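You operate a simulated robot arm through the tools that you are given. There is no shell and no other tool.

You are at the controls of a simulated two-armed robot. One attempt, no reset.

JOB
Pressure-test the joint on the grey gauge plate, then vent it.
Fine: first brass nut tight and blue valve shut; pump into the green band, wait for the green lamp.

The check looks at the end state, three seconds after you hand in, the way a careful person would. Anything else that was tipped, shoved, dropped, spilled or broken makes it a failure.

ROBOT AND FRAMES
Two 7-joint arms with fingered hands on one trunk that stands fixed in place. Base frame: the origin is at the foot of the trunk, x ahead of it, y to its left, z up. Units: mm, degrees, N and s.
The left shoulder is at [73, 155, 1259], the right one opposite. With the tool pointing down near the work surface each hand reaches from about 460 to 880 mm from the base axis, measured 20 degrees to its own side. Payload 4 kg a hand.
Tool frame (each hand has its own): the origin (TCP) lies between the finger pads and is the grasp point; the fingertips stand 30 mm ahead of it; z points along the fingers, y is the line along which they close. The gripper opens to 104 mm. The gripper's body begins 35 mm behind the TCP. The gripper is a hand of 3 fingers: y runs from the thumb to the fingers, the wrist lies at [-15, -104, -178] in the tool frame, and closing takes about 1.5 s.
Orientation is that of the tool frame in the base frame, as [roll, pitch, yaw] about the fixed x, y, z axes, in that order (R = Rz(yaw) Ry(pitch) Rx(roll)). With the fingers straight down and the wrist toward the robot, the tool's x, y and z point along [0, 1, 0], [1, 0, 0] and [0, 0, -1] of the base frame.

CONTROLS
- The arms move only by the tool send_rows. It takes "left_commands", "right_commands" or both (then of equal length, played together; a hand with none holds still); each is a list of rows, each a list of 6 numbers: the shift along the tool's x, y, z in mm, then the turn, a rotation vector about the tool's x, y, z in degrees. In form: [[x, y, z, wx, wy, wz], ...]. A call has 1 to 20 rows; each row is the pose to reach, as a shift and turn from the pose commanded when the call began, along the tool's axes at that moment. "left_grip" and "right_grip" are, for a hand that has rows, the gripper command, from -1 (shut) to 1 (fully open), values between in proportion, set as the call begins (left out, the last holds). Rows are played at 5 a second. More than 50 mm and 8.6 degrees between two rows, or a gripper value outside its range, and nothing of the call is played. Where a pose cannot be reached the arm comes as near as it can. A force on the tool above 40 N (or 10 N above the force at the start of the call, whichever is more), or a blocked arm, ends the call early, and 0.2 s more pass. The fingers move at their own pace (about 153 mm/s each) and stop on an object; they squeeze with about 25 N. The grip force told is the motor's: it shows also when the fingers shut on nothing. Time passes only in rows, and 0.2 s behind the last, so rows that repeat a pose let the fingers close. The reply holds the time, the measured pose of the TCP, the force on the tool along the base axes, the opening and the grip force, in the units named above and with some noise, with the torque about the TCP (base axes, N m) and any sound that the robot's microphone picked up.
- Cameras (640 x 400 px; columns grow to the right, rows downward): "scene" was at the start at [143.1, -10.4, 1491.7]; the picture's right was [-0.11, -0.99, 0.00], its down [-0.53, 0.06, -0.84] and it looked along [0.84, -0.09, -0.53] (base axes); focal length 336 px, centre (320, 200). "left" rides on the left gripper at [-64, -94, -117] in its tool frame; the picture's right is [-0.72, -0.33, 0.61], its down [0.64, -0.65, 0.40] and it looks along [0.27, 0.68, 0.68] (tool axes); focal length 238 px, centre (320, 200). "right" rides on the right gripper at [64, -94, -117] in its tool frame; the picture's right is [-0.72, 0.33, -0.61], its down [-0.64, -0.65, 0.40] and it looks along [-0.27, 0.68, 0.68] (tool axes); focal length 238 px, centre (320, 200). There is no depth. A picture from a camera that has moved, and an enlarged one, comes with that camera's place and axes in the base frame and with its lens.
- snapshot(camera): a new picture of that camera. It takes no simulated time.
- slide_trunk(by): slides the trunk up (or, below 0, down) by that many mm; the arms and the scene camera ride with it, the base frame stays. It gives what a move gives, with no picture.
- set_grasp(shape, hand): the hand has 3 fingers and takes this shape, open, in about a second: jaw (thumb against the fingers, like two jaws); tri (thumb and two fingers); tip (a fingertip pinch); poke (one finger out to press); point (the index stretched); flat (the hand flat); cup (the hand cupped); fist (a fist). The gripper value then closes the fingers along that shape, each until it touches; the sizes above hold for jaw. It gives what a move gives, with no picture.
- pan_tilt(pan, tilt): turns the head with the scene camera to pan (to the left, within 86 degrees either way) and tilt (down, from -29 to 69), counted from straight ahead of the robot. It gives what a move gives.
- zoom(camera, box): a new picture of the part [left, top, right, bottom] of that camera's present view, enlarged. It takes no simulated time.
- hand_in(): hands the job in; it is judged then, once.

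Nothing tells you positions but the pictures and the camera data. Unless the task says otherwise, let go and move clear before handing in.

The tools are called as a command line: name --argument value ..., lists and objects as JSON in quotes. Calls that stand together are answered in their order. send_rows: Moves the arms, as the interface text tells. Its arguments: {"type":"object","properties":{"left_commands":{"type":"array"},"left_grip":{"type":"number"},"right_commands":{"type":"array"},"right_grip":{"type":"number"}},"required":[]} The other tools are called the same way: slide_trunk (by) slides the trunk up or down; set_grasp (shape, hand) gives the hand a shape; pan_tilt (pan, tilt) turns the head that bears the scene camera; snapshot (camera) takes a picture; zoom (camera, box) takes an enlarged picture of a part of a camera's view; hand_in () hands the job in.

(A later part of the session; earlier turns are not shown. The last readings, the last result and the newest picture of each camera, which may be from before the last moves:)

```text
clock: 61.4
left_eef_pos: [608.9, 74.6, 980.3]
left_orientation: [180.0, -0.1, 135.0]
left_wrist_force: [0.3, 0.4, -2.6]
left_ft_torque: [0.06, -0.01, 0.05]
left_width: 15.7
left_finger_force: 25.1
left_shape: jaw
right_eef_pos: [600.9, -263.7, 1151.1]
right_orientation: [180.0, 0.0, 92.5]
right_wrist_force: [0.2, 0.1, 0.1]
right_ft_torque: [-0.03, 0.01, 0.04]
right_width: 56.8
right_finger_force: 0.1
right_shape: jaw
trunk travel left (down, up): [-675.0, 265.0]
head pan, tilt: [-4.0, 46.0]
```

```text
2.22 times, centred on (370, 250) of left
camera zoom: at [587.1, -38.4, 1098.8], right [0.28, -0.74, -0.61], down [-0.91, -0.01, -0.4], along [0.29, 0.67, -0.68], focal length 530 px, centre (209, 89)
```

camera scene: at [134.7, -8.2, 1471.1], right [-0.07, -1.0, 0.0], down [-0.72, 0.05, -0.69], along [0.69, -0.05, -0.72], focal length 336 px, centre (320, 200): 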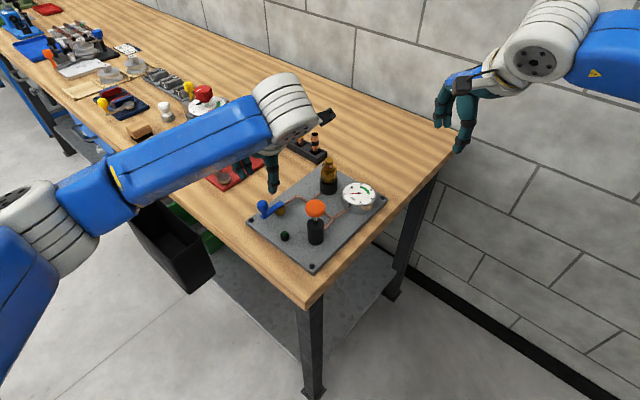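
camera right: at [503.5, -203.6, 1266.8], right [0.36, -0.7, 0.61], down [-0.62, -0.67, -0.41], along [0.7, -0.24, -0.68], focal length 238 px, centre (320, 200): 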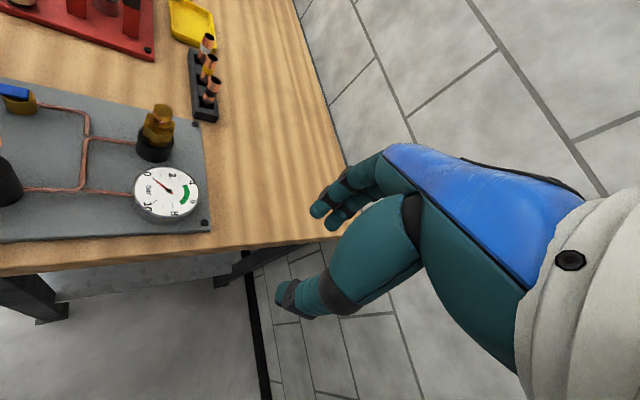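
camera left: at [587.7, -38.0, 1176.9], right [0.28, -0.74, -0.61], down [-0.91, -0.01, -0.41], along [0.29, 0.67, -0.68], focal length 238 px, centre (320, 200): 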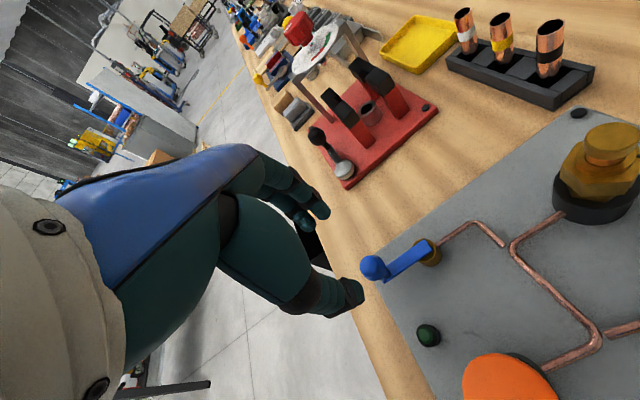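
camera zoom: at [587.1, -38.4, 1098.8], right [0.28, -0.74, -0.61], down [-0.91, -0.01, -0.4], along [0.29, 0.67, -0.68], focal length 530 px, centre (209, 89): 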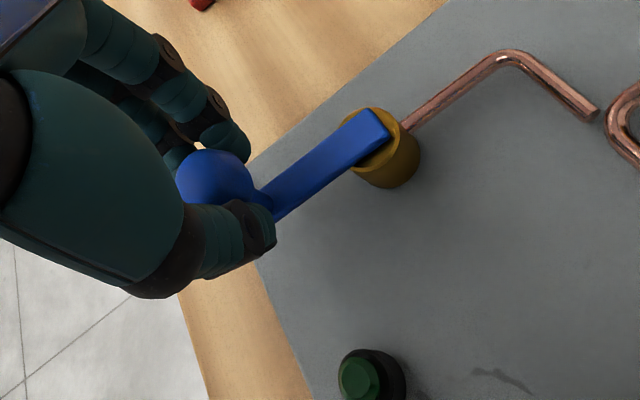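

The knob is held. I'll try closing clockwise with a small arc about the pivot and read the force.

send_rows --left_commands '[[-0.1, 2.1, 0, 0, 0, 3], [-0.2, 4.3, 0, 0, 0, 6], [-0.4, 6.4, 0, 0, 0, 9], [-0.4, 6.4, 0, 0, 0, 9]]'

zoom --camera "left" --box '[280, 160, 460, 340]'

```text
clock: 62.4
left_eef_pos: [612.6, 78.3, 981.2]
left_orientation: [-180.0, 0.0, 126.0]
left_wrist_force: [-0.9, 1.0, -3.2]
left_ft_torque: [0.03, -0.01, 0.03]
left_width: 15.8
left_finger_force: 25.3
left_shape: jaw
right_eef_pos: [600.4, -264.3, 1151.1]
right_orientation: [179.9, 0.0, 92.4]
right_wrist_force: [-0.3, 0.4, 1.2]
right_ft_torque: [0.05, 0.0, 0.0]
right_width: 56.7
right_finger_force: 0.0
right_shape: jaw
trunk travel left (down, up): [-675.0, 265.0]
head pan, tilt: [-4.0, 46.0]
```

```text
2.22 times, centred on (370, 250) of left
camera zoom: at [574.5, -29.2, 1098.9], right [0.16, -0.77, -0.61], down [-0.9, 0.14, -0.4], along [0.4, 0.62, -0.68], focal length 530 px, centre (209, 89)
```

zoom: 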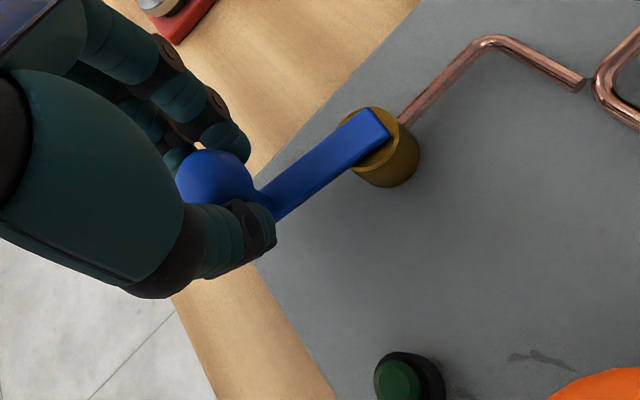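

The lever follows freely clockwise. I'll continue the arc, checking as I go.

send_rows --left_commands '[[-0.22, 4.29, 0, 0, 0, 6], [-0.9, 8.52, 0, 0, 0, 12], [-2.01, 12.67, 0, 0, 0, 18], [-3.54, 16.68, 0, 0, 0, 24], [-5.49, 20.5, 0, 0, 0, 30], [-7.83, 24.1, 0, 0, 0, 36], [-7.83, 24.1, 0, 0, 0, 36]]'

zoom --camera "left" --box '[280, 160, 460, 340]'

```text
clock: 64.0
left_eef_pos: [638.0, 89.5, 981.4]
left_orientation: [-179.9, 0.1, 90.1]
left_wrist_force: [-0.4, 2.3, -5.8]
left_ft_torque: [0.08, -0.05, 0.02]
left_width: 15.4
left_finger_force: 24.4
left_shape: jaw
right_eef_pos: [600.3, -262.8, 1149.0]
right_orientation: [180.0, -0.1, 92.5]
right_wrist_force: [0.5, -0.2, -0.2]
right_ft_torque: [0.0, 0.02, 0.0]
right_width: 56.8
right_finger_force: 0.0
right_shape: jaw
trunk travel left (down, up): [-675.0, 265.0]
head pan, tilt: [-4.0, 46.0]
```

```text
2.22 times, centred on (370, 250) of left
camera zoom: at [544.0, 23.7, 1099.3], right [-0.33, -0.72, -0.61], down [-0.65, 0.64, -0.4], along [0.68, 0.27, -0.68], focal length 530 px, centre (209, 89)
```

zoom: 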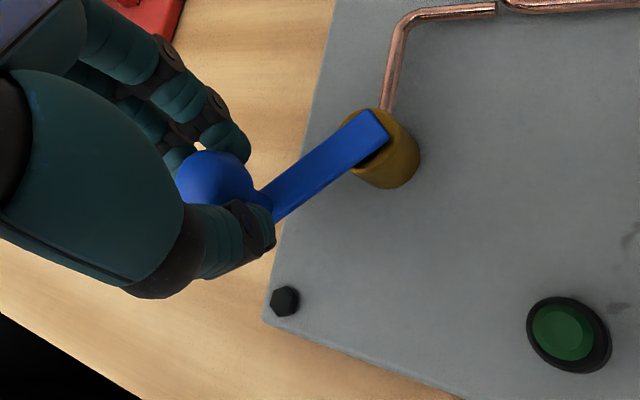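

Half-way (45°) with low force. I'll continue toward the across-the-pipe position.

send_rows --left_commands '[[-0.22, 4.29, 0, 0, 0, 6], [-0.9, 8.52, 0, 0, 0, 12], [-2.01, 12.67, 0, 0, 0, 18], [-3.54, 16.68, 0, 0, 0, 24], [-5.49, 20.5, 0, 0, 0, 30], [-7.83, 24.1, 0, 0, 0, 36], [-7.83, 24.1, 0, 0, 0, 36]]'

zoom --camera "left" --box '[280, 160, 460, 340]'

```text
clock: 65.6
left_eef_pos: [661.6, 80.6, 980.6]
left_orientation: [179.9, 0.0, 53.8]
left_wrist_force: [7.2, 6.4, -0.8]
left_ft_torque: [0.15, -0.15, 0.14]
left_width: 15.7
left_finger_force: 24.5
left_shape: jaw
right_eef_pos: [602.1, -261.4, 1150.5]
right_orientation: [-179.9, 0.1, 92.6]
right_wrist_force: [-0.2, -0.7, -0.3]
right_ft_torque: [-0.01, -0.02, 0.02]
right_width: 57.0
right_finger_force: 0.0
right_shape: jaw
trunk travel left (down, up): [-675.0, 265.0]
head pan, tilt: [-4.0, 46.0]
```

```text
2.22 times, centred on (370, 250) of left
camera zoom: at [548.1, 84.5, 1098.9], right [-0.69, -0.39, -0.61], down [-0.15, 0.9, -0.41], along [0.71, -0.19, -0.68], focal length 530 px, centre (209, 89)
```

zoom: 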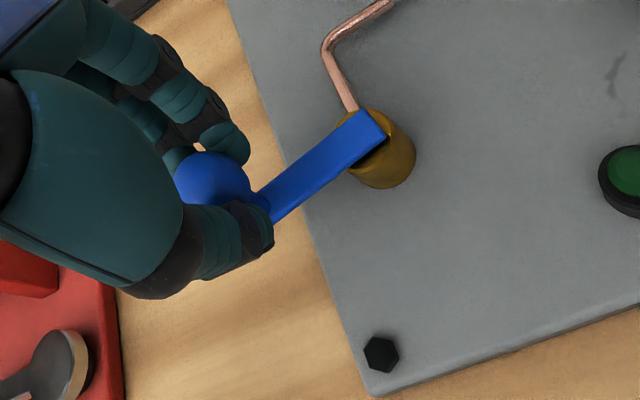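

At 81° of turn there is only mild radial load from arc mismatch. I'll ease outward 2 mm and make the last degrees to the stop.

send_rows --left_commands '[[1.5, 1.0, 0, 0, 0, 1], [1.8, 3.2, 0, 0, 0, 2], [1.6, 5.0, 0, 0, 0, 3], [1.5, 6.4, 0, 0, 0, 4], [1.5, 6.4, 0, 0, 0, 4]]'

zoom --camera "left" --box '[280, 160, 460, 340]'

zoom --camera "scene" --box '[235, 150, 335, 250]'

zoom --camera "right" --box '[0, 60, 120, 160]'

```text
clock: 66.8
left_eef_pos: [667.2, 76.1, 982.0]
left_orientation: [180.0, 0.0, 49.9]
left_wrist_force: [3.1, 3.6, -2.1]
left_ft_torque: [0.07, -0.1, -0.01]
left_width: 15.6
left_finger_force: 24.5
left_shape: jaw
right_eef_pos: [601.6, -261.6, 1151.0]
right_orientation: [-180.0, 0.0, 92.5]
right_wrist_force: [0.7, -0.2, 0.5]
right_ft_torque: [0.04, 0.01, -0.02]
right_width: 56.8
right_finger_force: 0.1
right_shape: jaw
trunk travel left (down, up): [-675.0, 265.0]
head pan, tilt: [-4.0, 46.0]
```

```text
2.22 times, centred on (370, 250) of left
camera zoom: at [554.3, 88.1, 1099.0], right [-0.71, -0.34, -0.61], down [-0.09, 0.91, -0.4], along [0.7, -0.23, -0.68], focal length 530 px, centre (209, 89)
```

zoom: 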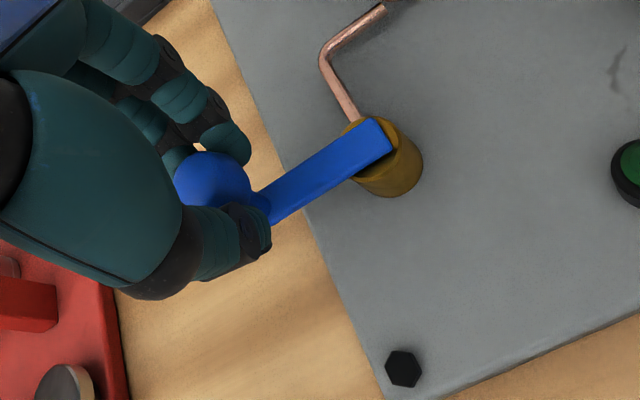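

```text
4.00 times, centred on (285, 200) of scene
camera zoom: at [136.1, -5.5, 1470.9], right [-0.07, -1.0, 0.0], down [-0.72, 0.05, -0.69], along [0.69, -0.05, -0.72], focal length 1345 px, centre (460, 200)
```

zoom: 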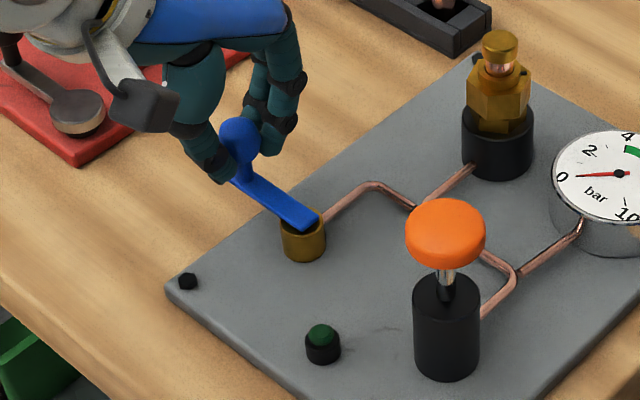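

```text
4.00 times, centred on (60, 110) of right
camera zoom: at [504.6, -202.0, 1266.5], right [0.36, -0.7, 0.61], down [-0.62, -0.67, -0.4], along [0.69, -0.24, -0.68], focal length 953 px, centre (1360, 560)
```

zoom: 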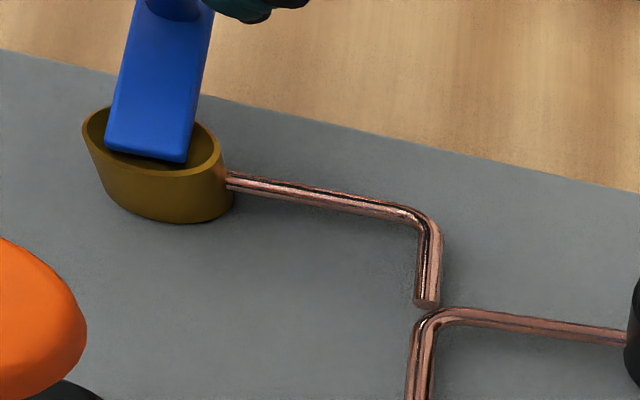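

The lever looks close to square across the pipe, but I felt no stop yet. I'll push a few more millimetres tangentially and watch for the stop.

send_rows --left_commands '[[-0.1, 1.5, 0, 0, 0, 0], [-0.2, 3.0, 0, 0, 0, 0], [-0.2, 3.0, 0, 0, 0, 0]]'

zoom --camera "scene" --box '[245, 160, 315, 230]'

```text
clock: 67.6
left_eef_pos: [669.3, 77.0, 981.6]
left_orientation: [179.9, 0.0, 50.0]
left_wrist_force: [-3.9, 6.7, -2.9]
left_ft_torque: [0.18, 0.12, 0.02]
left_width: 15.2
left_finger_force: 25.3
left_shape: jaw
right_eef_pos: [599.4, -261.0, 1152.7]
right_orientation: [179.9, 0.1, 92.5]
right_wrist_force: [0.1, -0.2, 0.1]
right_ft_torque: [-0.02, 0.01, 0.0]
right_width: 56.9
right_finger_force: 0.0
right_shape: jaw
trunk travel left (down, up): [-675.0, 265.0]
head pan, tilt: [-4.0, 46.0]
```

```text
5.71 times, centred on (280, 195) of scene
camera zoom: at [134.1, -3.9, 1471.1], right [-0.07, -1.0, 0.0], down [-0.72, 0.05, -0.69], along [0.69, -0.05, -0.72], focal length 1921 px, centre (549, 229)
```

zoom: 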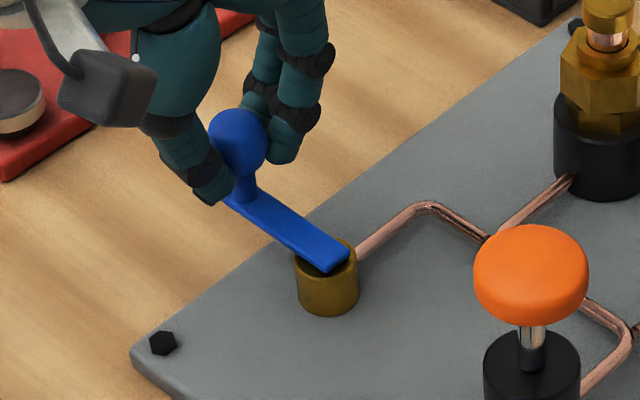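

The reaction jumped to about 7 N against the motion, so the stop is reached and the valve is shut. I'll release the knob and lift the left hand straight up.

send_rows --left_commands '[[0, 0, 0, 0, 0, 0], [0, 0, 0, 0, 0, 0], [0, 0, 0, 0, 0, 0], [0, 0, 0, 0, 0, 0], [0, 0, -10, 0, 0, 0], [0, 0, -25, 0, 0, 0], [0, 0, -50, 0, 0, 0], [0, 0, -80, 0, 0, 0], [0, 0, -110, 0, 0, 0], [0, 0, -140, 0, 0, 0]]' --left_grip 0.04

snapshot --camera "scene"

snapshot --camera "left"

zoom --camera "scene" --box '[245, 160, 315, 230]'

```text
clock: 69.8
left_eef_pos: [669.8, 71.0, 1122.2]
left_orientation: [-179.9, 0.0, 50.0]
left_wrist_force: [0.3, -0.1, 0.2]
left_ft_torque: [0.0, 0.02, -0.03]
left_width: 53.8
left_finger_force: 0.1
left_shape: jaw
right_eef_pos: [599.7, -264.8, 1151.6]
right_orientation: [-180.0, -0.1, 92.5]
right_wrist_force: [-0.2, -0.4, -1.1]
right_ft_torque: [-0.01, 0.03, -0.02]
right_width: 56.9
right_finger_force: 0.1
right_shape: jaw
trunk travel left (down, up): [-675.0, 265.0]
head pan, tilt: [-4.0, 46.0]
```

```text
taken
camera scene: at [134.7, -7.5, 1471.1], right [-0.07, -1.0, 0.0], down [-0.72, 0.05, -0.69], along [0.69, -0.05, -0.72], focal length 336 px, centre (320, 200)
```

scene: 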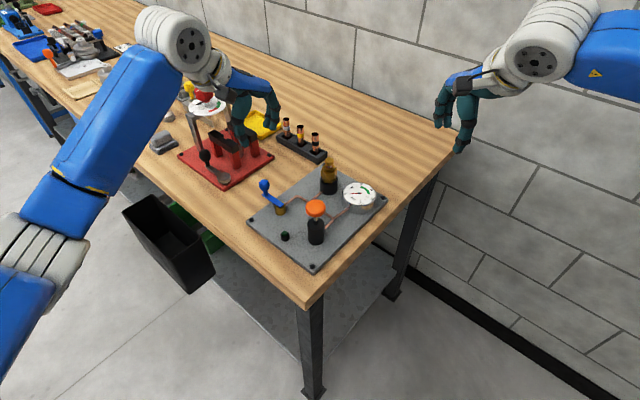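

```text
taken
camera left: at [557.0, 82.9, 1239.9], right [-0.71, -0.34, -0.61], down [-0.09, 0.91, -0.4], along [0.7, -0.23, -0.68], focal length 238 px, centre (320, 200)
```

left: 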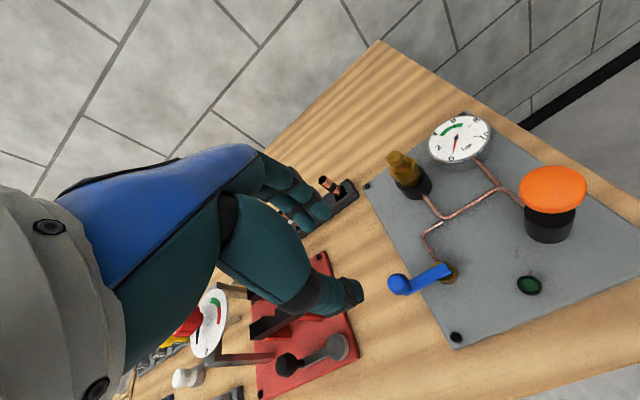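

```text
5.71 times, centred on (280, 195) of scene
camera zoom: at [134.7, -7.5, 1471.1], right [-0.07, -1.0, 0.0], down [-0.72, 0.05, -0.69], along [0.69, -0.05, -0.72], focal length 1921 px, centre (549, 229)
```

zoom: 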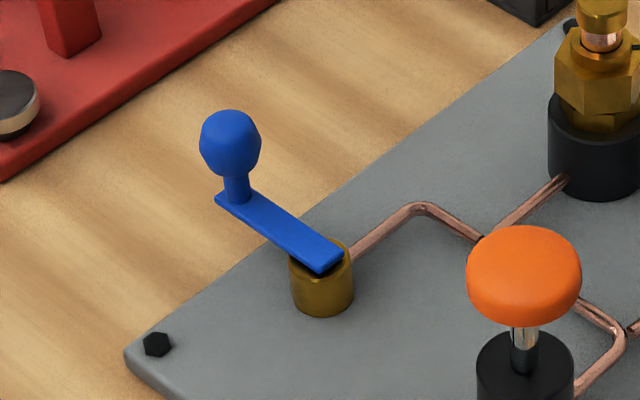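

The valve stands square across the pipe, shut, and the left camera has a good view of the gauge and lamp, so I'll leave that hand parked there. Now I'll bring the right hand, fingers shut, above the orange pump knob.

send_rows --right_commands '[[39.5, -5.6, 12, 0, 0, 0], [79, -11.2, 24, 0, 0, 0], [118, -16.8, 36, 0, 0, 0], [158, -22.5, 47, 0, 0, 0], [197, -28, 59, 0, 0, 0], [236.7, -33.7, 71, 0, 0, 0], [236.7, -33.7, 71, 0, 0, 0], [236.7, -33.7, 71, 0, 0, 0]]' --right_grip -1

snapshot --camera "scene"

snapshot --camera "right"

snapshot --camera "left"

```text
clock: 71.6
left_eef_pos: [670.2, 72.1, 1121.5]
left_orientation: [179.9, -0.1, 49.9]
left_wrist_force: [-0.7, 0.4, 0.0]
left_ft_torque: [0.0, -0.03, 0.01]
left_width: 53.3
left_finger_force: 0.1
left_shape: jaw
right_eef_pos: [552.9, -29.9, 1077.2]
right_orientation: [179.8, 0.0, 92.5]
right_wrist_force: [0.6, -0.2, 0.2]
right_ft_torque: [-0.02, -0.02, 0.01]
right_width: 0.0
right_finger_force: 24.7
right_shape: jaw
trunk travel left (down, up): [-675.0, 265.0]
head pan, tilt: [-4.0, 46.0]
```

```text
taken
camera scene: at [134.9, -7.3, 1471.1], right [-0.07, -1.0, 0.0], down [-0.72, 0.05, -0.69], along [0.69, -0.05, -0.72], focal length 336 px, centre (320, 200)
```

scene: 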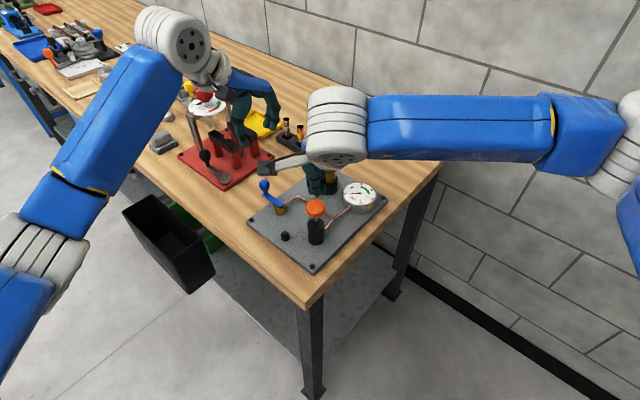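

```text
taken
camera right: at [456.6, 31.2, 1194.2], right [0.36, -0.7, 0.61], down [-0.62, -0.67, -0.41], along [0.7, -0.24, -0.68], focal length 238 px, centre (320, 200)
```

right: 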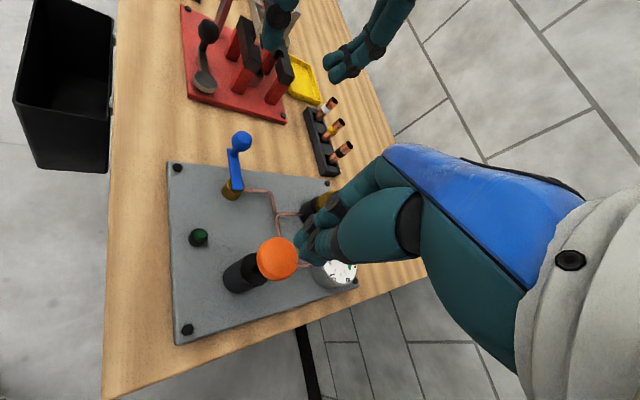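

```text
taken
camera left: at [557.0, 83.1, 1239.7], right [-0.71, -0.34, -0.61], down [-0.09, 0.91, -0.4], along [0.7, -0.23, -0.68], focal length 238 px, centre (320, 200)
```

left: 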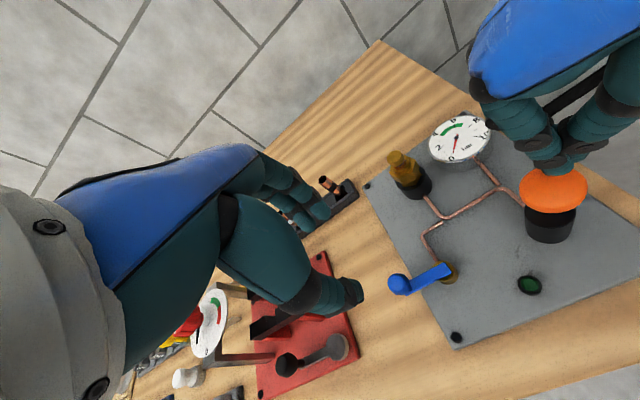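

Shut fingertips are almost over the knob, needing about 4 mm of correction. I'll centre and descend to just above contact.

send_rows --right_commands '[[3, 3, 8, 0, 0, 0], [3.5, 3.1, 16, 0, 0, 0], [3.5, 3.1, 24, 0, 0, 0], [3.5, 3.1, 24, 0, 0, 0]]'

zoom --camera "left" --box '[380, 80, 620, 320]'

zoom --camera "right" --box '[200, 160, 400, 340]'

zoom --camera "scene" --box '[265, 150, 375, 250]'

```text
clock: 72.6
left_eef_pos: [670.1, 73.7, 1122.4]
left_orientation: [180.0, 0.0, 49.9]
left_wrist_force: [-0.1, 0.1, 0.0]
left_ft_torque: [-0.01, 0.0, 0.01]
left_width: 53.6
left_finger_force: 0.1
left_shape: jaw
right_eef_pos: [557.1, -22.8, 1053.8]
right_orientation: [-180.0, -0.1, 92.5]
right_wrist_force: [0.1, -0.4, -0.2]
right_ft_torque: [-0.03, 0.0, 0.0]
right_width: 0.1
right_finger_force: 25.3
right_shape: jaw
trunk travel left (down, up): [-675.0, 265.0]
head pan, tilt: [-4.0, 46.0]
```

```text
1.67 times, centred on (500, 200) of left
camera zoom: at [557.2, 84.4, 1239.5], right [-0.71, -0.34, -0.61], down [-0.09, 0.91, -0.4], along [0.7, -0.23, -0.68], focal length 397 px, centre (20, 200)
```

zoom: 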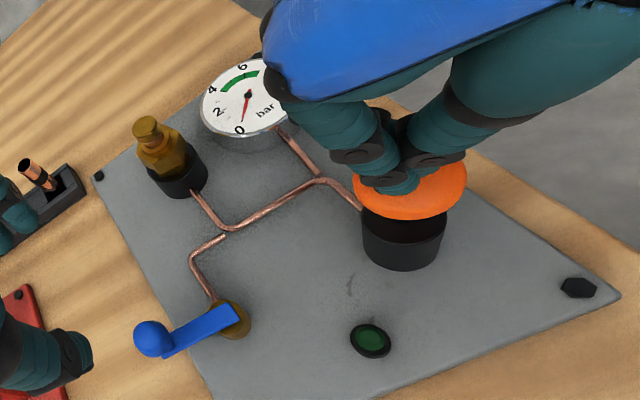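

```text
2.22 times, centred on (300, 250) of right
camera zoom: at [461.5, 36.8, 1169.8], right [0.36, -0.7, 0.61], down [-0.62, -0.67, -0.4], along [0.7, -0.24, -0.68], focal length 530 px, centre (364, 89)
```

zoom: 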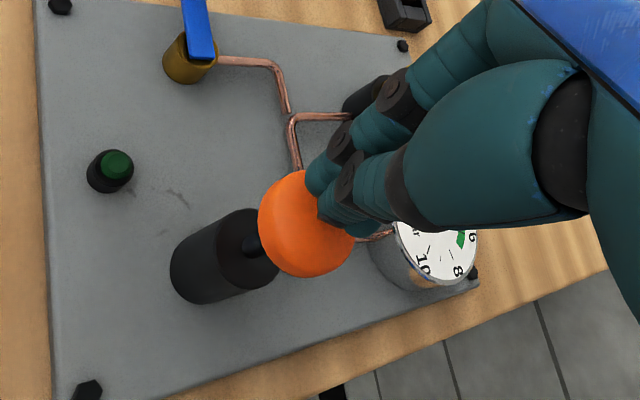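

```text
4.00 times, centred on (320, 200) of scene
camera zoom: at [135.2, -5.7, 1471.0], right [-0.07, -1.0, 0.0], down [-0.72, 0.05, -0.69], along [0.69, -0.05, -0.72], focal length 1345 px, centre (320, 200)
```

zoom: 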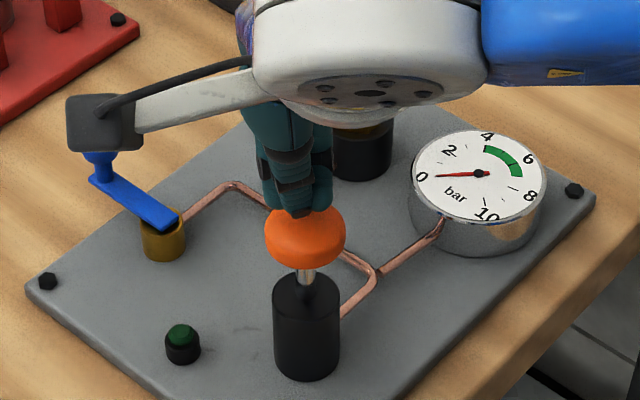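

The tips are about 4–5 mm to the left of the knob's centre. I'll correct and descend gently to contact.

send_rows --right_commands '[[-4.5, -0.2, 2, 0, 0, 0], [-4.5, -0.2, 4, 0, 0, 0], [-4.5, -0.2, 6, 0, 0, 0], [-4.5, -0.2, 8, 0, 0, 0], [-4.5, -0.2, 10, 0, 0, 0], [-4.5, -0.2, 12, 0, 0, 0]]'

zoom --camera "scene" --box '[265, 150, 375, 250]'

```text
clock: 74.0
left_eef_pos: [671.4, 72.9, 1121.9]
left_orientation: [180.0, -0.1, 50.0]
left_wrist_force: [0.4, -0.4, -0.3]
left_ft_torque: [0.02, 0.0, 0.02]
left_width: 53.9
left_finger_force: 0.1
left_shape: jaw
right_eef_pos: [557.9, -26.8, 1042.7]
right_orientation: [-179.9, 0.0, 92.5]
right_wrist_force: [0.3, -0.2, 2.1]
right_ft_torque: [-0.01, -0.03, 0.01]
right_width: 0.0
right_finger_force: 25.2
right_shape: jaw
trunk travel left (down, up): [-675.0, 265.0]
head pan, tilt: [-4.0, 46.0]
```

```text
4.00 times, centred on (320, 200) of scene
camera zoom: at [135.1, -5.8, 1471.1], right [-0.07, -1.0, 0.0], down [-0.72, 0.05, -0.69], along [0.69, -0.05, -0.72], focal length 1345 px, centre (320, 200)
```

zoom: 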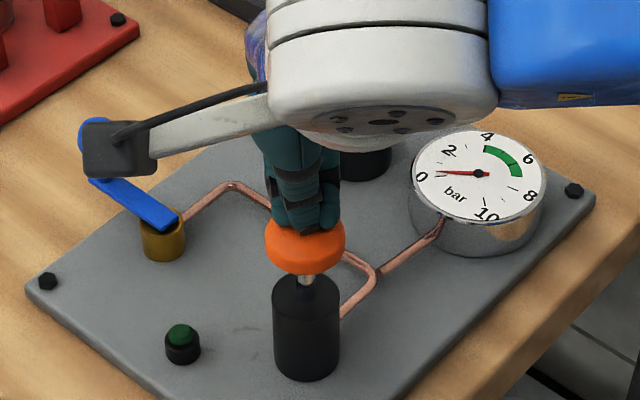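

Contact at z about 1043 (2 N), with fingertips on the knob. I'll make one slow stroke down, then read the force and gauge.

send_rows --right_commands '[[0, 0, 3, 0, 0, 0], [0, 0, 6, 0, 0, 0], [0, 0, 9, 0, 0, 0], [0, 0, 12, 0, 0, 0]]'

zoom --camera "scene" --box '[265, 150, 375, 250]'

```text
clock: 75.0
left_eef_pos: [670.4, 74.0, 1122.0]
left_orientation: [180.0, -0.1, 50.1]
left_wrist_force: [0.3, 0.3, 0.9]
left_ft_torque: [-0.02, 0.0, -0.01]
left_width: 53.5
left_finger_force: 0.1
left_shape: jaw
right_eef_pos: [557.2, -26.7, 1030.6]
right_orientation: [179.9, -0.1, 92.5]
right_wrist_force: [0.5, 1.1, 4.3]
right_ft_torque: [0.02, -0.02, 0.01]
right_width: 0.0
right_finger_force: 24.7
right_shape: jaw
trunk travel left (down, up): [-675.0, 265.0]
head pan, tilt: [-4.0, 46.0]
```

```text
4.00 times, centred on (320, 200) of scene
camera zoom: at [134.5, -5.8, 1471.2], right [-0.07, -1.0, 0.0], down [-0.72, 0.05, -0.69], along [0.69, -0.05, -0.72], focal length 1345 px, centre (320, 200)
```

zoom: 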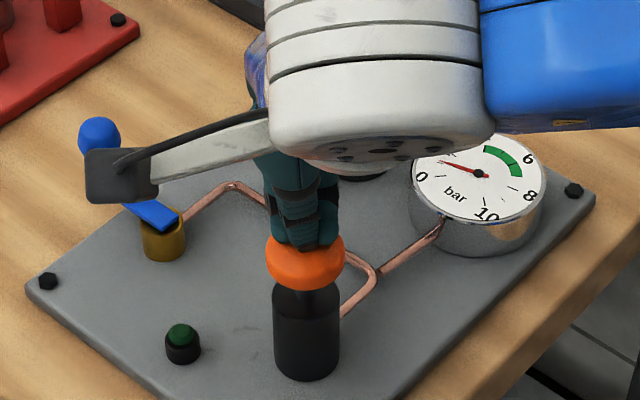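

Pressure is rising with the stroke (about 1 bar, 4 N push). I'll finish the stroke and check the gauge via the left camera.

send_rows --right_commands '[[0, 0, 2, 0, 0, 0], [0, 0, 4, 0, 0, 0], [0, 0, 6, 0, 0, 0], [0, 0, 6, 0, 0, 0]]'

zoom --camera "left" --box '[380, 80, 620, 320]'

zoom --camera "scene" --box '[265, 150, 375, 250]'

```text
clock: 76.0
left_eef_pos: [668.5, 72.6, 1123.3]
left_orientation: [179.9, 0.1, 50.0]
left_wrist_force: [0.2, -0.1, 0.0]
left_ft_torque: [0.0, 0.0, -0.02]
left_width: 53.7
left_finger_force: 0.0
left_shape: jaw
right_eef_pos: [558.5, -26.6, 1026.0]
right_orientation: [179.9, -0.1, 92.5]
right_wrist_force: [1.1, 0.5, 6.3]
right_ft_torque: [0.04, -0.05, -0.02]
right_width: 0.0
right_finger_force: 24.8
right_shape: jaw
trunk travel left (down, up): [-675.0, 265.0]
head pan, tilt: [-4.0, 46.0]
```

```text
1.67 times, centred on (500, 200) of left
camera zoom: at [556.7, 84.7, 1239.8], right [-0.71, -0.34, -0.61], down [-0.09, 0.91, -0.4], along [0.7, -0.23, -0.68], focal length 397 px, centre (20, 200)
```

zoom: 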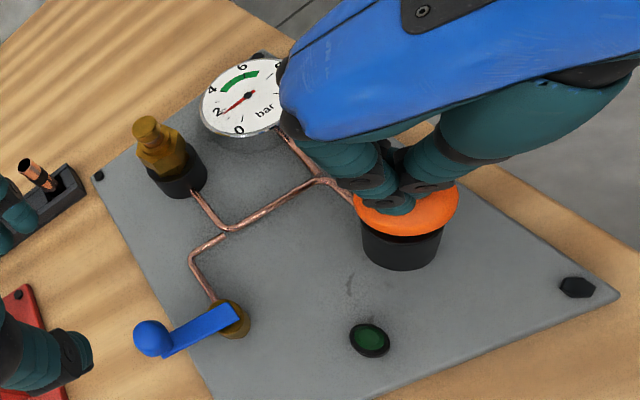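

```text
4.00 times, centred on (320, 200) of scene
camera zoom: at [134.3, -5.4, 1471.2], right [-0.07, -1.0, 0.0], down [-0.72, 0.05, -0.69], along [0.69, -0.05, -0.72], focal length 1345 px, centre (320, 200)
```

zoom: 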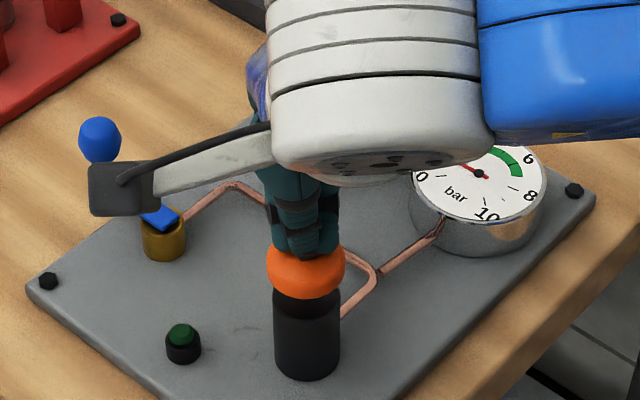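

About 1.7 bar after roughly 17 mm of stroke. I'll raise to let the knob return and check that the pressure holds.

send_rows --right_commands '[[0, 0, -4, 0, 0, 0], [0, 0, -8, 0, 0, 0], [0, 0, -12, 0, 0, 0], [0, 0, -16, 0, 0, 0], [0, 0, -18, 0, 0, 0], [0, 0, -18, 0, 0, 0]]'

zoom --camera "left" --box '[430, 100, 550, 220]'

zoom --camera "scene" --box '[265, 150, 375, 250]'

```text
clock: 77.4
left_eef_pos: [670.4, 72.8, 1122.6]
left_orientation: [179.9, 0.0, 49.9]
left_wrist_force: [0.5, 0.5, 0.3]
left_ft_torque: [0.0, 0.0, 0.01]
left_width: 53.9
left_finger_force: 0.1
left_shape: jaw
right_eef_pos: [556.5, -26.3, 1042.2]
right_orientation: [-180.0, 0.0, 92.5]
right_wrist_force: [-0.1, 0.1, 1.7]
right_ft_torque: [0.02, 0.0, -0.03]
right_width: 0.0
right_finger_force: 24.1
right_shape: jaw
trunk travel left (down, up): [-675.0, 265.0]
head pan, tilt: [-4.0, 46.0]
```

```text
3.33 times, centred on (490, 160) of left
camera zoom: at [557.0, 84.5, 1239.6], right [-0.71, -0.34, -0.61], down [-0.09, 0.91, -0.4], along [0.7, -0.23, -0.68], focal length 794 px, centre (-247, 333)
```

zoom: 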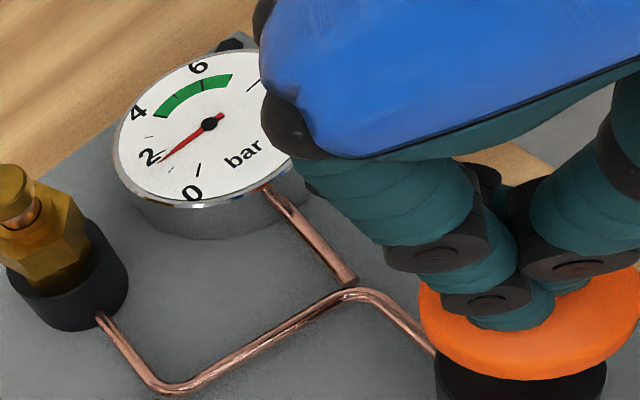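

```text
4.00 times, centred on (320, 200) of scene
camera zoom: at [134.7, -5.6, 1471.1], right [-0.07, -1.0, 0.0], down [-0.72, 0.05, -0.69], along [0.69, -0.05, -0.72], focal length 1345 px, centre (320, 200)
```

zoom: 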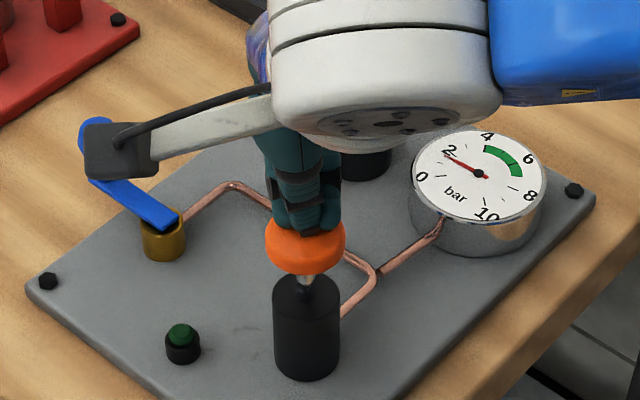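

It holds at about 1.7 bar and the knob springs back. Now a second full stroke of the same size.

send_rows --right_commands '[[0, 0, 4, 0, 0, 0], [0, 0, 8, 0, 0, 0], [0, 0, 12, 0, 0, 0], [0, 0, 15, 0, 0, 0], [0, 0, 18, 0, 0, 0], [0, 0, 18, 0, 0, 0], [0, 0, 14, 0, 0, 0], [0, 0, 10, 0, 0, 0], [0, 0, 6, 0, 0, 0], [0, 0, 2, 0, 0, 0], [0, 0, 0, 0, 0, 0], [0, 0, 0, 0, 0, 0]]'

zoom --camera "left" --box '[430, 100, 550, 220]'

zoom --camera "scene" --box '[265, 150, 375, 250]'

```text
clock: 80.0
left_eef_pos: [670.1, 73.5, 1122.5]
left_orientation: [179.9, 0.1, 50.0]
left_wrist_force: [-0.1, -1.1, 0.5]
left_ft_torque: [0.0, -0.02, -0.01]
left_width: 53.3
left_finger_force: 0.1
left_shape: jaw
right_eef_pos: [557.9, -26.7, 1042.7]
right_orientation: [-180.0, 0.0, 92.5]
right_wrist_force: [-0.5, 0.5, 2.8]
right_ft_torque: [0.02, 0.04, -0.03]
right_width: 0.0
right_finger_force: 25.2
right_shape: jaw
trunk travel left (down, up): [-675.0, 265.0]
head pan, tilt: [-4.0, 46.0]
```

```text
3.33 times, centred on (490, 160) of left
camera zoom: at [556.9, 84.6, 1239.6], right [-0.71, -0.34, -0.61], down [-0.09, 0.91, -0.4], along [0.7, -0.23, -0.68], focal length 794 px, centre (-247, 333)
```

zoom: 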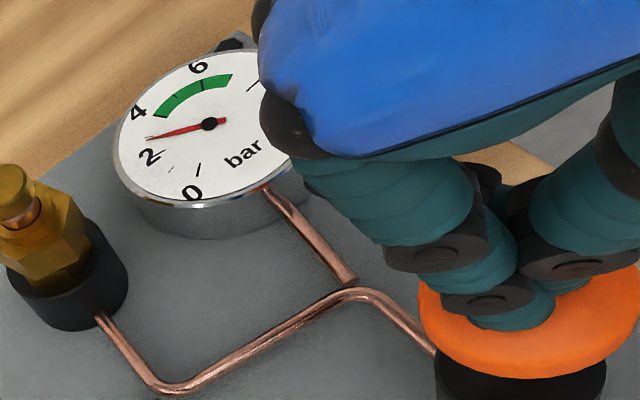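

```text
4.00 times, centred on (320, 200) of scene
camera zoom: at [134.7, -5.5, 1471.1], right [-0.07, -1.0, 0.0], down [-0.72, 0.05, -0.69], along [0.69, -0.05, -0.72], focal length 1345 px, centre (320, 200)
```

zoom: 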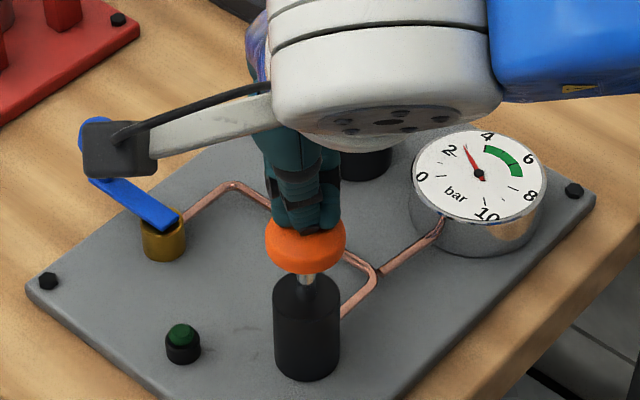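

Now about 3 bar. Third stroke.

send_rows --right_commands '[[0, 0, 4, 0, 0, 0], [0, 0, 8, 0, 0, 0], [0, 0, 12, 0, 0, 0], [0, 0, 15, 0, 0, 0], [0, 0, 18, 0, 0, 0], [0, 0, 18, 0, 0, 0], [0, 0, 14, 0, 0, 0], [0, 0, 10, 0, 0, 0], [0, 0, 6, 0, 0, 0], [0, 0, 2, 0, 0, 0], [0, 0, 0, 0, 0, 0], [0, 0, 0, 0, 0, 0]]'

zoom --camera "left" --box '[430, 100, 550, 220]'

zoom --camera "scene" --box '[325, 170, 385, 225]'

```text
clock: 82.6
left_eef_pos: [669.7, 73.7, 1122.5]
left_orientation: [-180.0, 0.0, 50.0]
left_wrist_force: [0.0, 0.2, -0.8]
left_ft_torque: [-0.01, 0.0, -0.02]
left_width: 53.8
left_finger_force: 0.0
left_shape: jaw
right_eef_pos: [557.8, -25.6, 1043.6]
right_orientation: [-180.0, 0.1, 92.5]
right_wrist_force: [-1.0, -0.7, 0.8]
right_ft_torque: [0.02, 0.05, 0.0]
right_width: 0.0
right_finger_force: 25.2
right_shape: jaw
trunk travel left (down, up): [-675.0, 265.0]
head pan, tilt: [-4.0, 46.0]
```

```text
3.33 times, centred on (490, 160) of left
camera zoom: at [557.0, 84.4, 1239.6], right [-0.71, -0.34, -0.61], down [-0.09, 0.91, -0.4], along [0.7, -0.23, -0.68], focal length 794 px, centre (-247, 333)
```

zoom: 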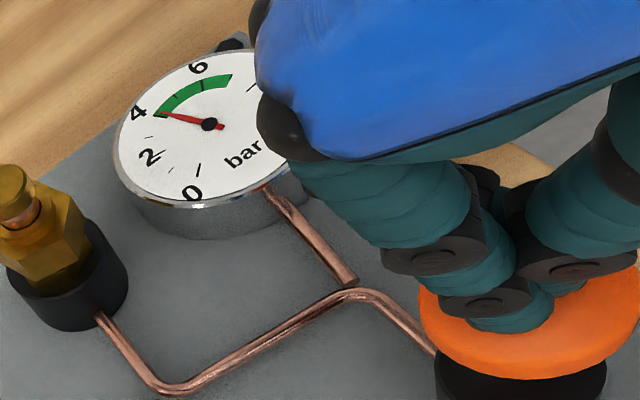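

```text
7.27 times, centred on (355, 198) of scene
camera zoom: at [134.8, -5.7, 1471.1], right [-0.07, -1.0, 0.0], down [-0.72, 0.05, -0.69], along [0.69, -0.05, -0.72], focal length 2445 px, centre (66, 218)
```

zoom: 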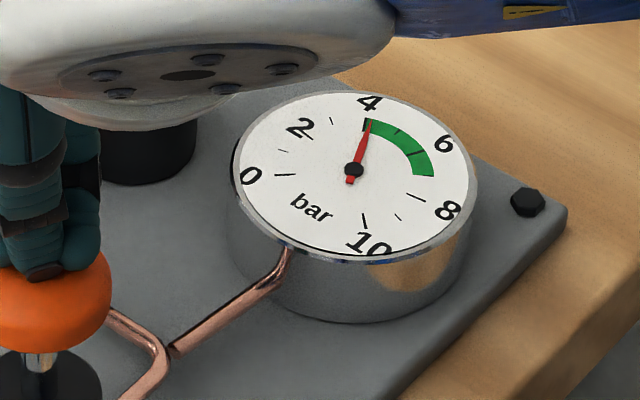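

Just at 4.1 bar, the bottom of the band. A fourth stroke should land mid-band, around 5.2.

send_rows --right_commands '[[0, 0, 4, 0, 0, 0], [0, 0, 8, 0, 0, 0], [0, 0, 12, 0, 0, 0], [0, 0, 15, 0, 0, 0], [0, 0, 18, 0, 0, 0], [0, 0, 18, 0, 0, 0], [0, 0, 14, 0, 0, 0], [0, 0, 10, 0, 0, 0], [0, 0, 6, 0, 0, 0], [0, 0, 2, 0, 0, 0], [0, 0, 0, 0, 0, 0], [0, 0, 0, 0, 0, 0]]'

zoom --camera "left" --box '[430, 100, 590, 310]'

zoom --camera "scene" --box '[325, 170, 385, 225]'

```text
clock: 85.2
left_eef_pos: [669.1, 73.4, 1121.9]
left_orientation: [-180.0, 0.0, 50.0]
left_wrist_force: [-0.3, -0.2, -0.2]
left_ft_torque: [-0.02, 0.01, -0.01]
left_width: 53.4
left_finger_force: 0.1
left_shape: jaw
right_eef_pos: [558.2, -26.5, 1042.6]
right_orientation: [-180.0, 0.1, 92.5]
right_wrist_force: [-0.9, 0.0, 1.7]
right_ft_torque: [-0.04, 0.01, -0.01]
right_width: 0.1
right_finger_force: 25.2
right_shape: jaw
trunk travel left (down, up): [-675.0, 265.0]
head pan, tilt: [-4.0, 46.0]
```

```text
1.90 times, centred on (510, 205) of left
camera zoom: at [556.9, 84.4, 1239.7], right [-0.71, -0.34, -0.61], down [-0.09, 0.91, -0.4], along [0.7, -0.23, -0.68], focal length 454 px, centre (-42, 190)
```

zoom: 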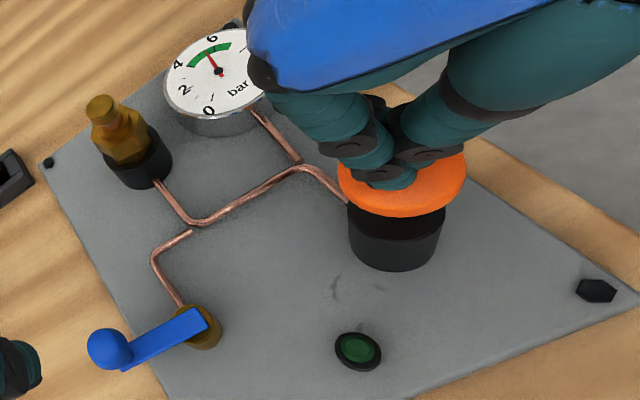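

```text
7.27 times, centred on (355, 198) of scene
camera zoom: at [134.7, -5.8, 1471.1], right [-0.07, -1.0, 0.0], down [-0.72, 0.05, -0.69], along [0.69, -0.05, -0.72], focal length 2445 px, centre (66, 218)
```

zoom: 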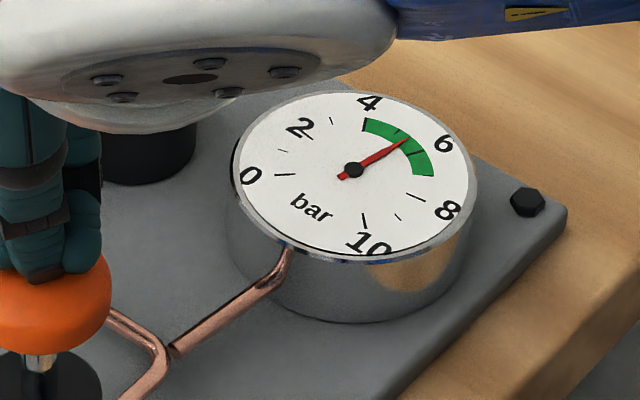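

Gauge reads about 5.4 bar, mid-band. I'll lift off the pump knob and wait, watching for the lamp and any pressure decay.

send_rows --right_commands '[[0, 0, -10, 0, 0, 0], [0, 0, -25, 0, 0, 0], [0, 0, -40, 0, 0, 0], [0, 0, -40, 0, 0, 0], [0, 0, -40, 0, 0, 0], [0, 0, -40, 0, 0, 0], [0, 0, -40, 0, 0, 0], [0, 0, -40, 0, 0, 0], [0, 0, -40, 0, 0, 0], [0, 0, -40, 0, 0, 0]]'

zoom --camera "left" --box '[400, 100, 600, 310]'

zoom --camera "scene" --box '[265, 150, 385, 250]'

```text
clock: 87.4
left_eef_pos: [670.3, 73.5, 1122.1]
left_orientation: [-179.9, -0.1, 50.0]
left_wrist_force: [0.0, 0.7, 0.3]
left_ft_torque: [0.0, -0.03, -0.01]
left_width: 53.6
left_finger_force: 0.1
left_shape: jaw
right_eef_pos: [557.7, -25.7, 1080.6]
right_orientation: [179.9, 0.0, 92.5]
right_wrist_force: [0.6, 0.0, -0.3]
right_ft_torque: [-0.02, 0.0, 0.01]
right_width: 0.0
right_finger_force: 25.3
right_shape: jaw
trunk travel left (down, up): [-675.0, 265.0]
head pan, tilt: [-4.0, 46.0]
```

```text
1.90 times, centred on (500, 205) of left
camera zoom: at [557.2, 84.4, 1239.5], right [-0.71, -0.34, -0.61], down [-0.09, 0.91, -0.4], along [0.7, -0.23, -0.68], focal length 454 px, centre (-23, 190)
```

zoom: 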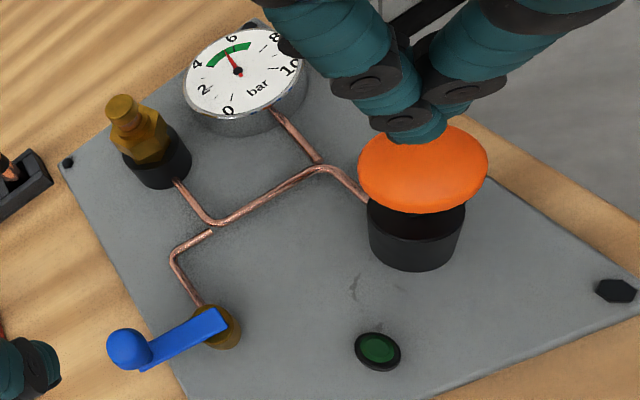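

```text
4.00 times, centred on (325, 200) of scene
camera zoom: at [135.2, -5.7, 1471.0], right [-0.07, -1.0, 0.0], down [-0.72, 0.05, -0.69], along [0.69, -0.05, -0.72], focal length 1345 px, centre (300, 200)
```

zoom: 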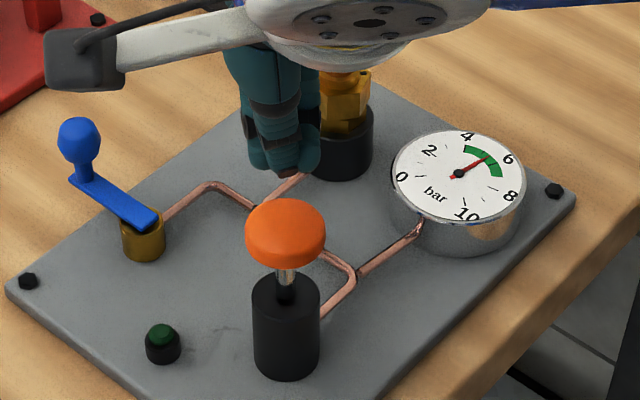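

Pressure is holding and the lamp is not lit yet. I'll wait 4 s more.

send_rows --right_commands '[[0, 0, 0, 0, 0, 0], [0, 0, 0, 0, 0, 0], [0, 0, 0, 0, 0, 0], [0, 0, 0, 0, 0, 0], [0, 0, 0, 0, 0, 0], [0, 0, 0, 0, 0, 0], [0, 0, 0, 0, 0, 0], [0, 0, 0, 0, 0, 0], [0, 0, 0, 0, 0, 0], [0, 0, 0, 0, 0, 0], [0, 0, 0, 0, 0, 0], [0, 0, 0, 0, 0, 0], [0, 0, 0, 0, 0, 0], [0, 0, 0, 0, 0, 0], [0, 0, 0, 0, 0, 0], [0, 0, 0, 0, 0, 0], [0, 0, 0, 0, 0, 0], [0, 0, 0, 0, 0, 0], [0, 0, 0, 0, 0, 0], [0, 0, 0, 0, 0, 0]]'

zoom --camera "scene" --box '[265, 150, 385, 250]'

zoom --camera "scene" --box '[325, 170, 385, 225]'

```text
clock: 91.6
left_eef_pos: [669.8, 73.5, 1121.5]
left_orientation: [-180.0, -0.1, 50.1]
left_wrist_force: [0.3, -0.4, -0.7]
left_ft_torque: [0.04, -0.04, 0.02]
left_width: 53.6
left_finger_force: 0.1
left_shape: jaw
right_eef_pos: [557.1, -26.4, 1080.3]
right_orientation: [-180.0, 0.0, 92.5]
right_wrist_force: [0.6, -0.2, 0.0]
right_ft_torque: [0.04, 0.01, 0.02]
right_width: 0.0
right_finger_force: 25.5
right_shape: jaw
trunk travel left (down, up): [-675.0, 265.0]
head pan, tilt: [-4.0, 46.0]
```

```text
4.00 times, centred on (325, 200) of scene
camera zoom: at [135.2, -5.7, 1471.0], right [-0.07, -1.0, 0.0], down [-0.72, 0.05, -0.69], along [0.69, -0.05, -0.72], focal length 1345 px, centre (300, 200)
```

zoom: 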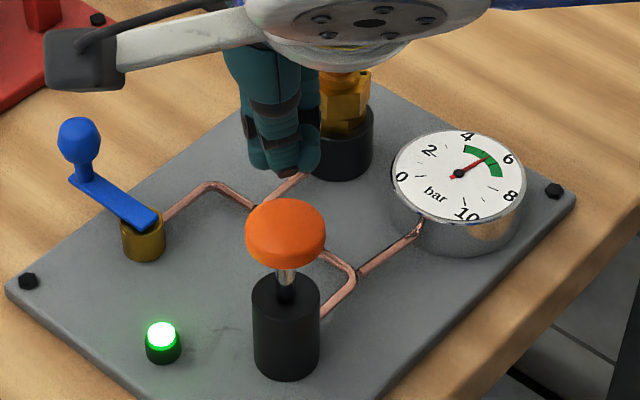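

```text
7.27 times, centred on (355, 198) of scene
camera zoom: at [135.2, -5.7, 1471.0], right [-0.07, -1.0, 0.0], down [-0.72, 0.05, -0.69], along [0.69, -0.05, -0.72], focal length 2445 px, centre (66, 218)
```

zoom: 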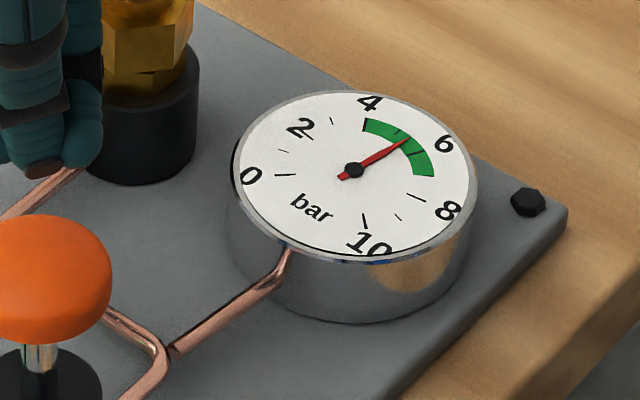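

The green lamp is lit and pressure is steady at about 5.4 bar, so the joint passed. Now to vent: I'll move the right hand back to its side and then return the left hand to the valve knob.

send_rows --right_commands '[[-40, 5.4, -12, 0, 0, 0], [-80, 10.9, -24, 0, 0, 0], [-120, 16.3, -36, 0, 0, 0], [-160, 21.7, -48, 0, 0, 0], [-200, 27.2, -60, 0, 0, 0], [-239.6, 32.6, -71, 0, 0, 0], [-239.6, 32.6, -71, 0, 0, 0]]'

snapshot --camera "left"

zoom --camera "scene" --box '[235, 140, 395, 260]'

```text
clock: 93.2
left_eef_pos: [670.6, 70.8, 1122.1]
left_orientation: [-179.9, 0.1, 50.0]
left_wrist_force: [-0.2, 0.2, 0.4]
left_ft_torque: [0.01, 0.03, 0.04]
left_width: 53.5
left_finger_force: 0.0
left_shape: jaw
right_eef_pos: [602.2, -268.4, 1152.8]
right_orientation: [180.0, 0.0, 92.5]
right_wrist_force: [-0.1, 0.9, -0.4]
right_ft_torque: [0.0, -0.02, 0.0]
right_width: 0.1
right_finger_force: 25.0
right_shape: jaw
trunk travel left (down, up): [-675.0, 265.0]
head pan, tilt: [-4.0, 46.0]
```

```text
taken
camera left: at [557.7, 82.8, 1239.4], right [-0.71, -0.34, -0.61], down [-0.09, 0.91, -0.4], along [0.7, -0.23, -0.68], focal length 238 px, centre (320, 200)
```

left: 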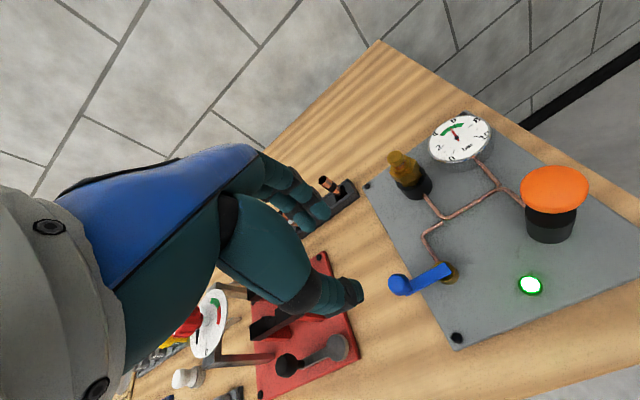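

```text
3.33 times, centred on (315, 200) of scene
camera zoom: at [135.3, -8.0, 1471.0], right [-0.07, -1.0, 0.0], down [-0.72, 0.05, -0.69], along [0.69, -0.05, -0.72], focal length 1121 px, centre (337, 200)
```

zoom: 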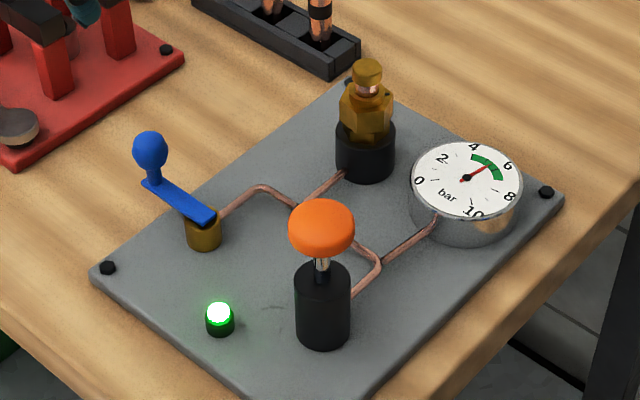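

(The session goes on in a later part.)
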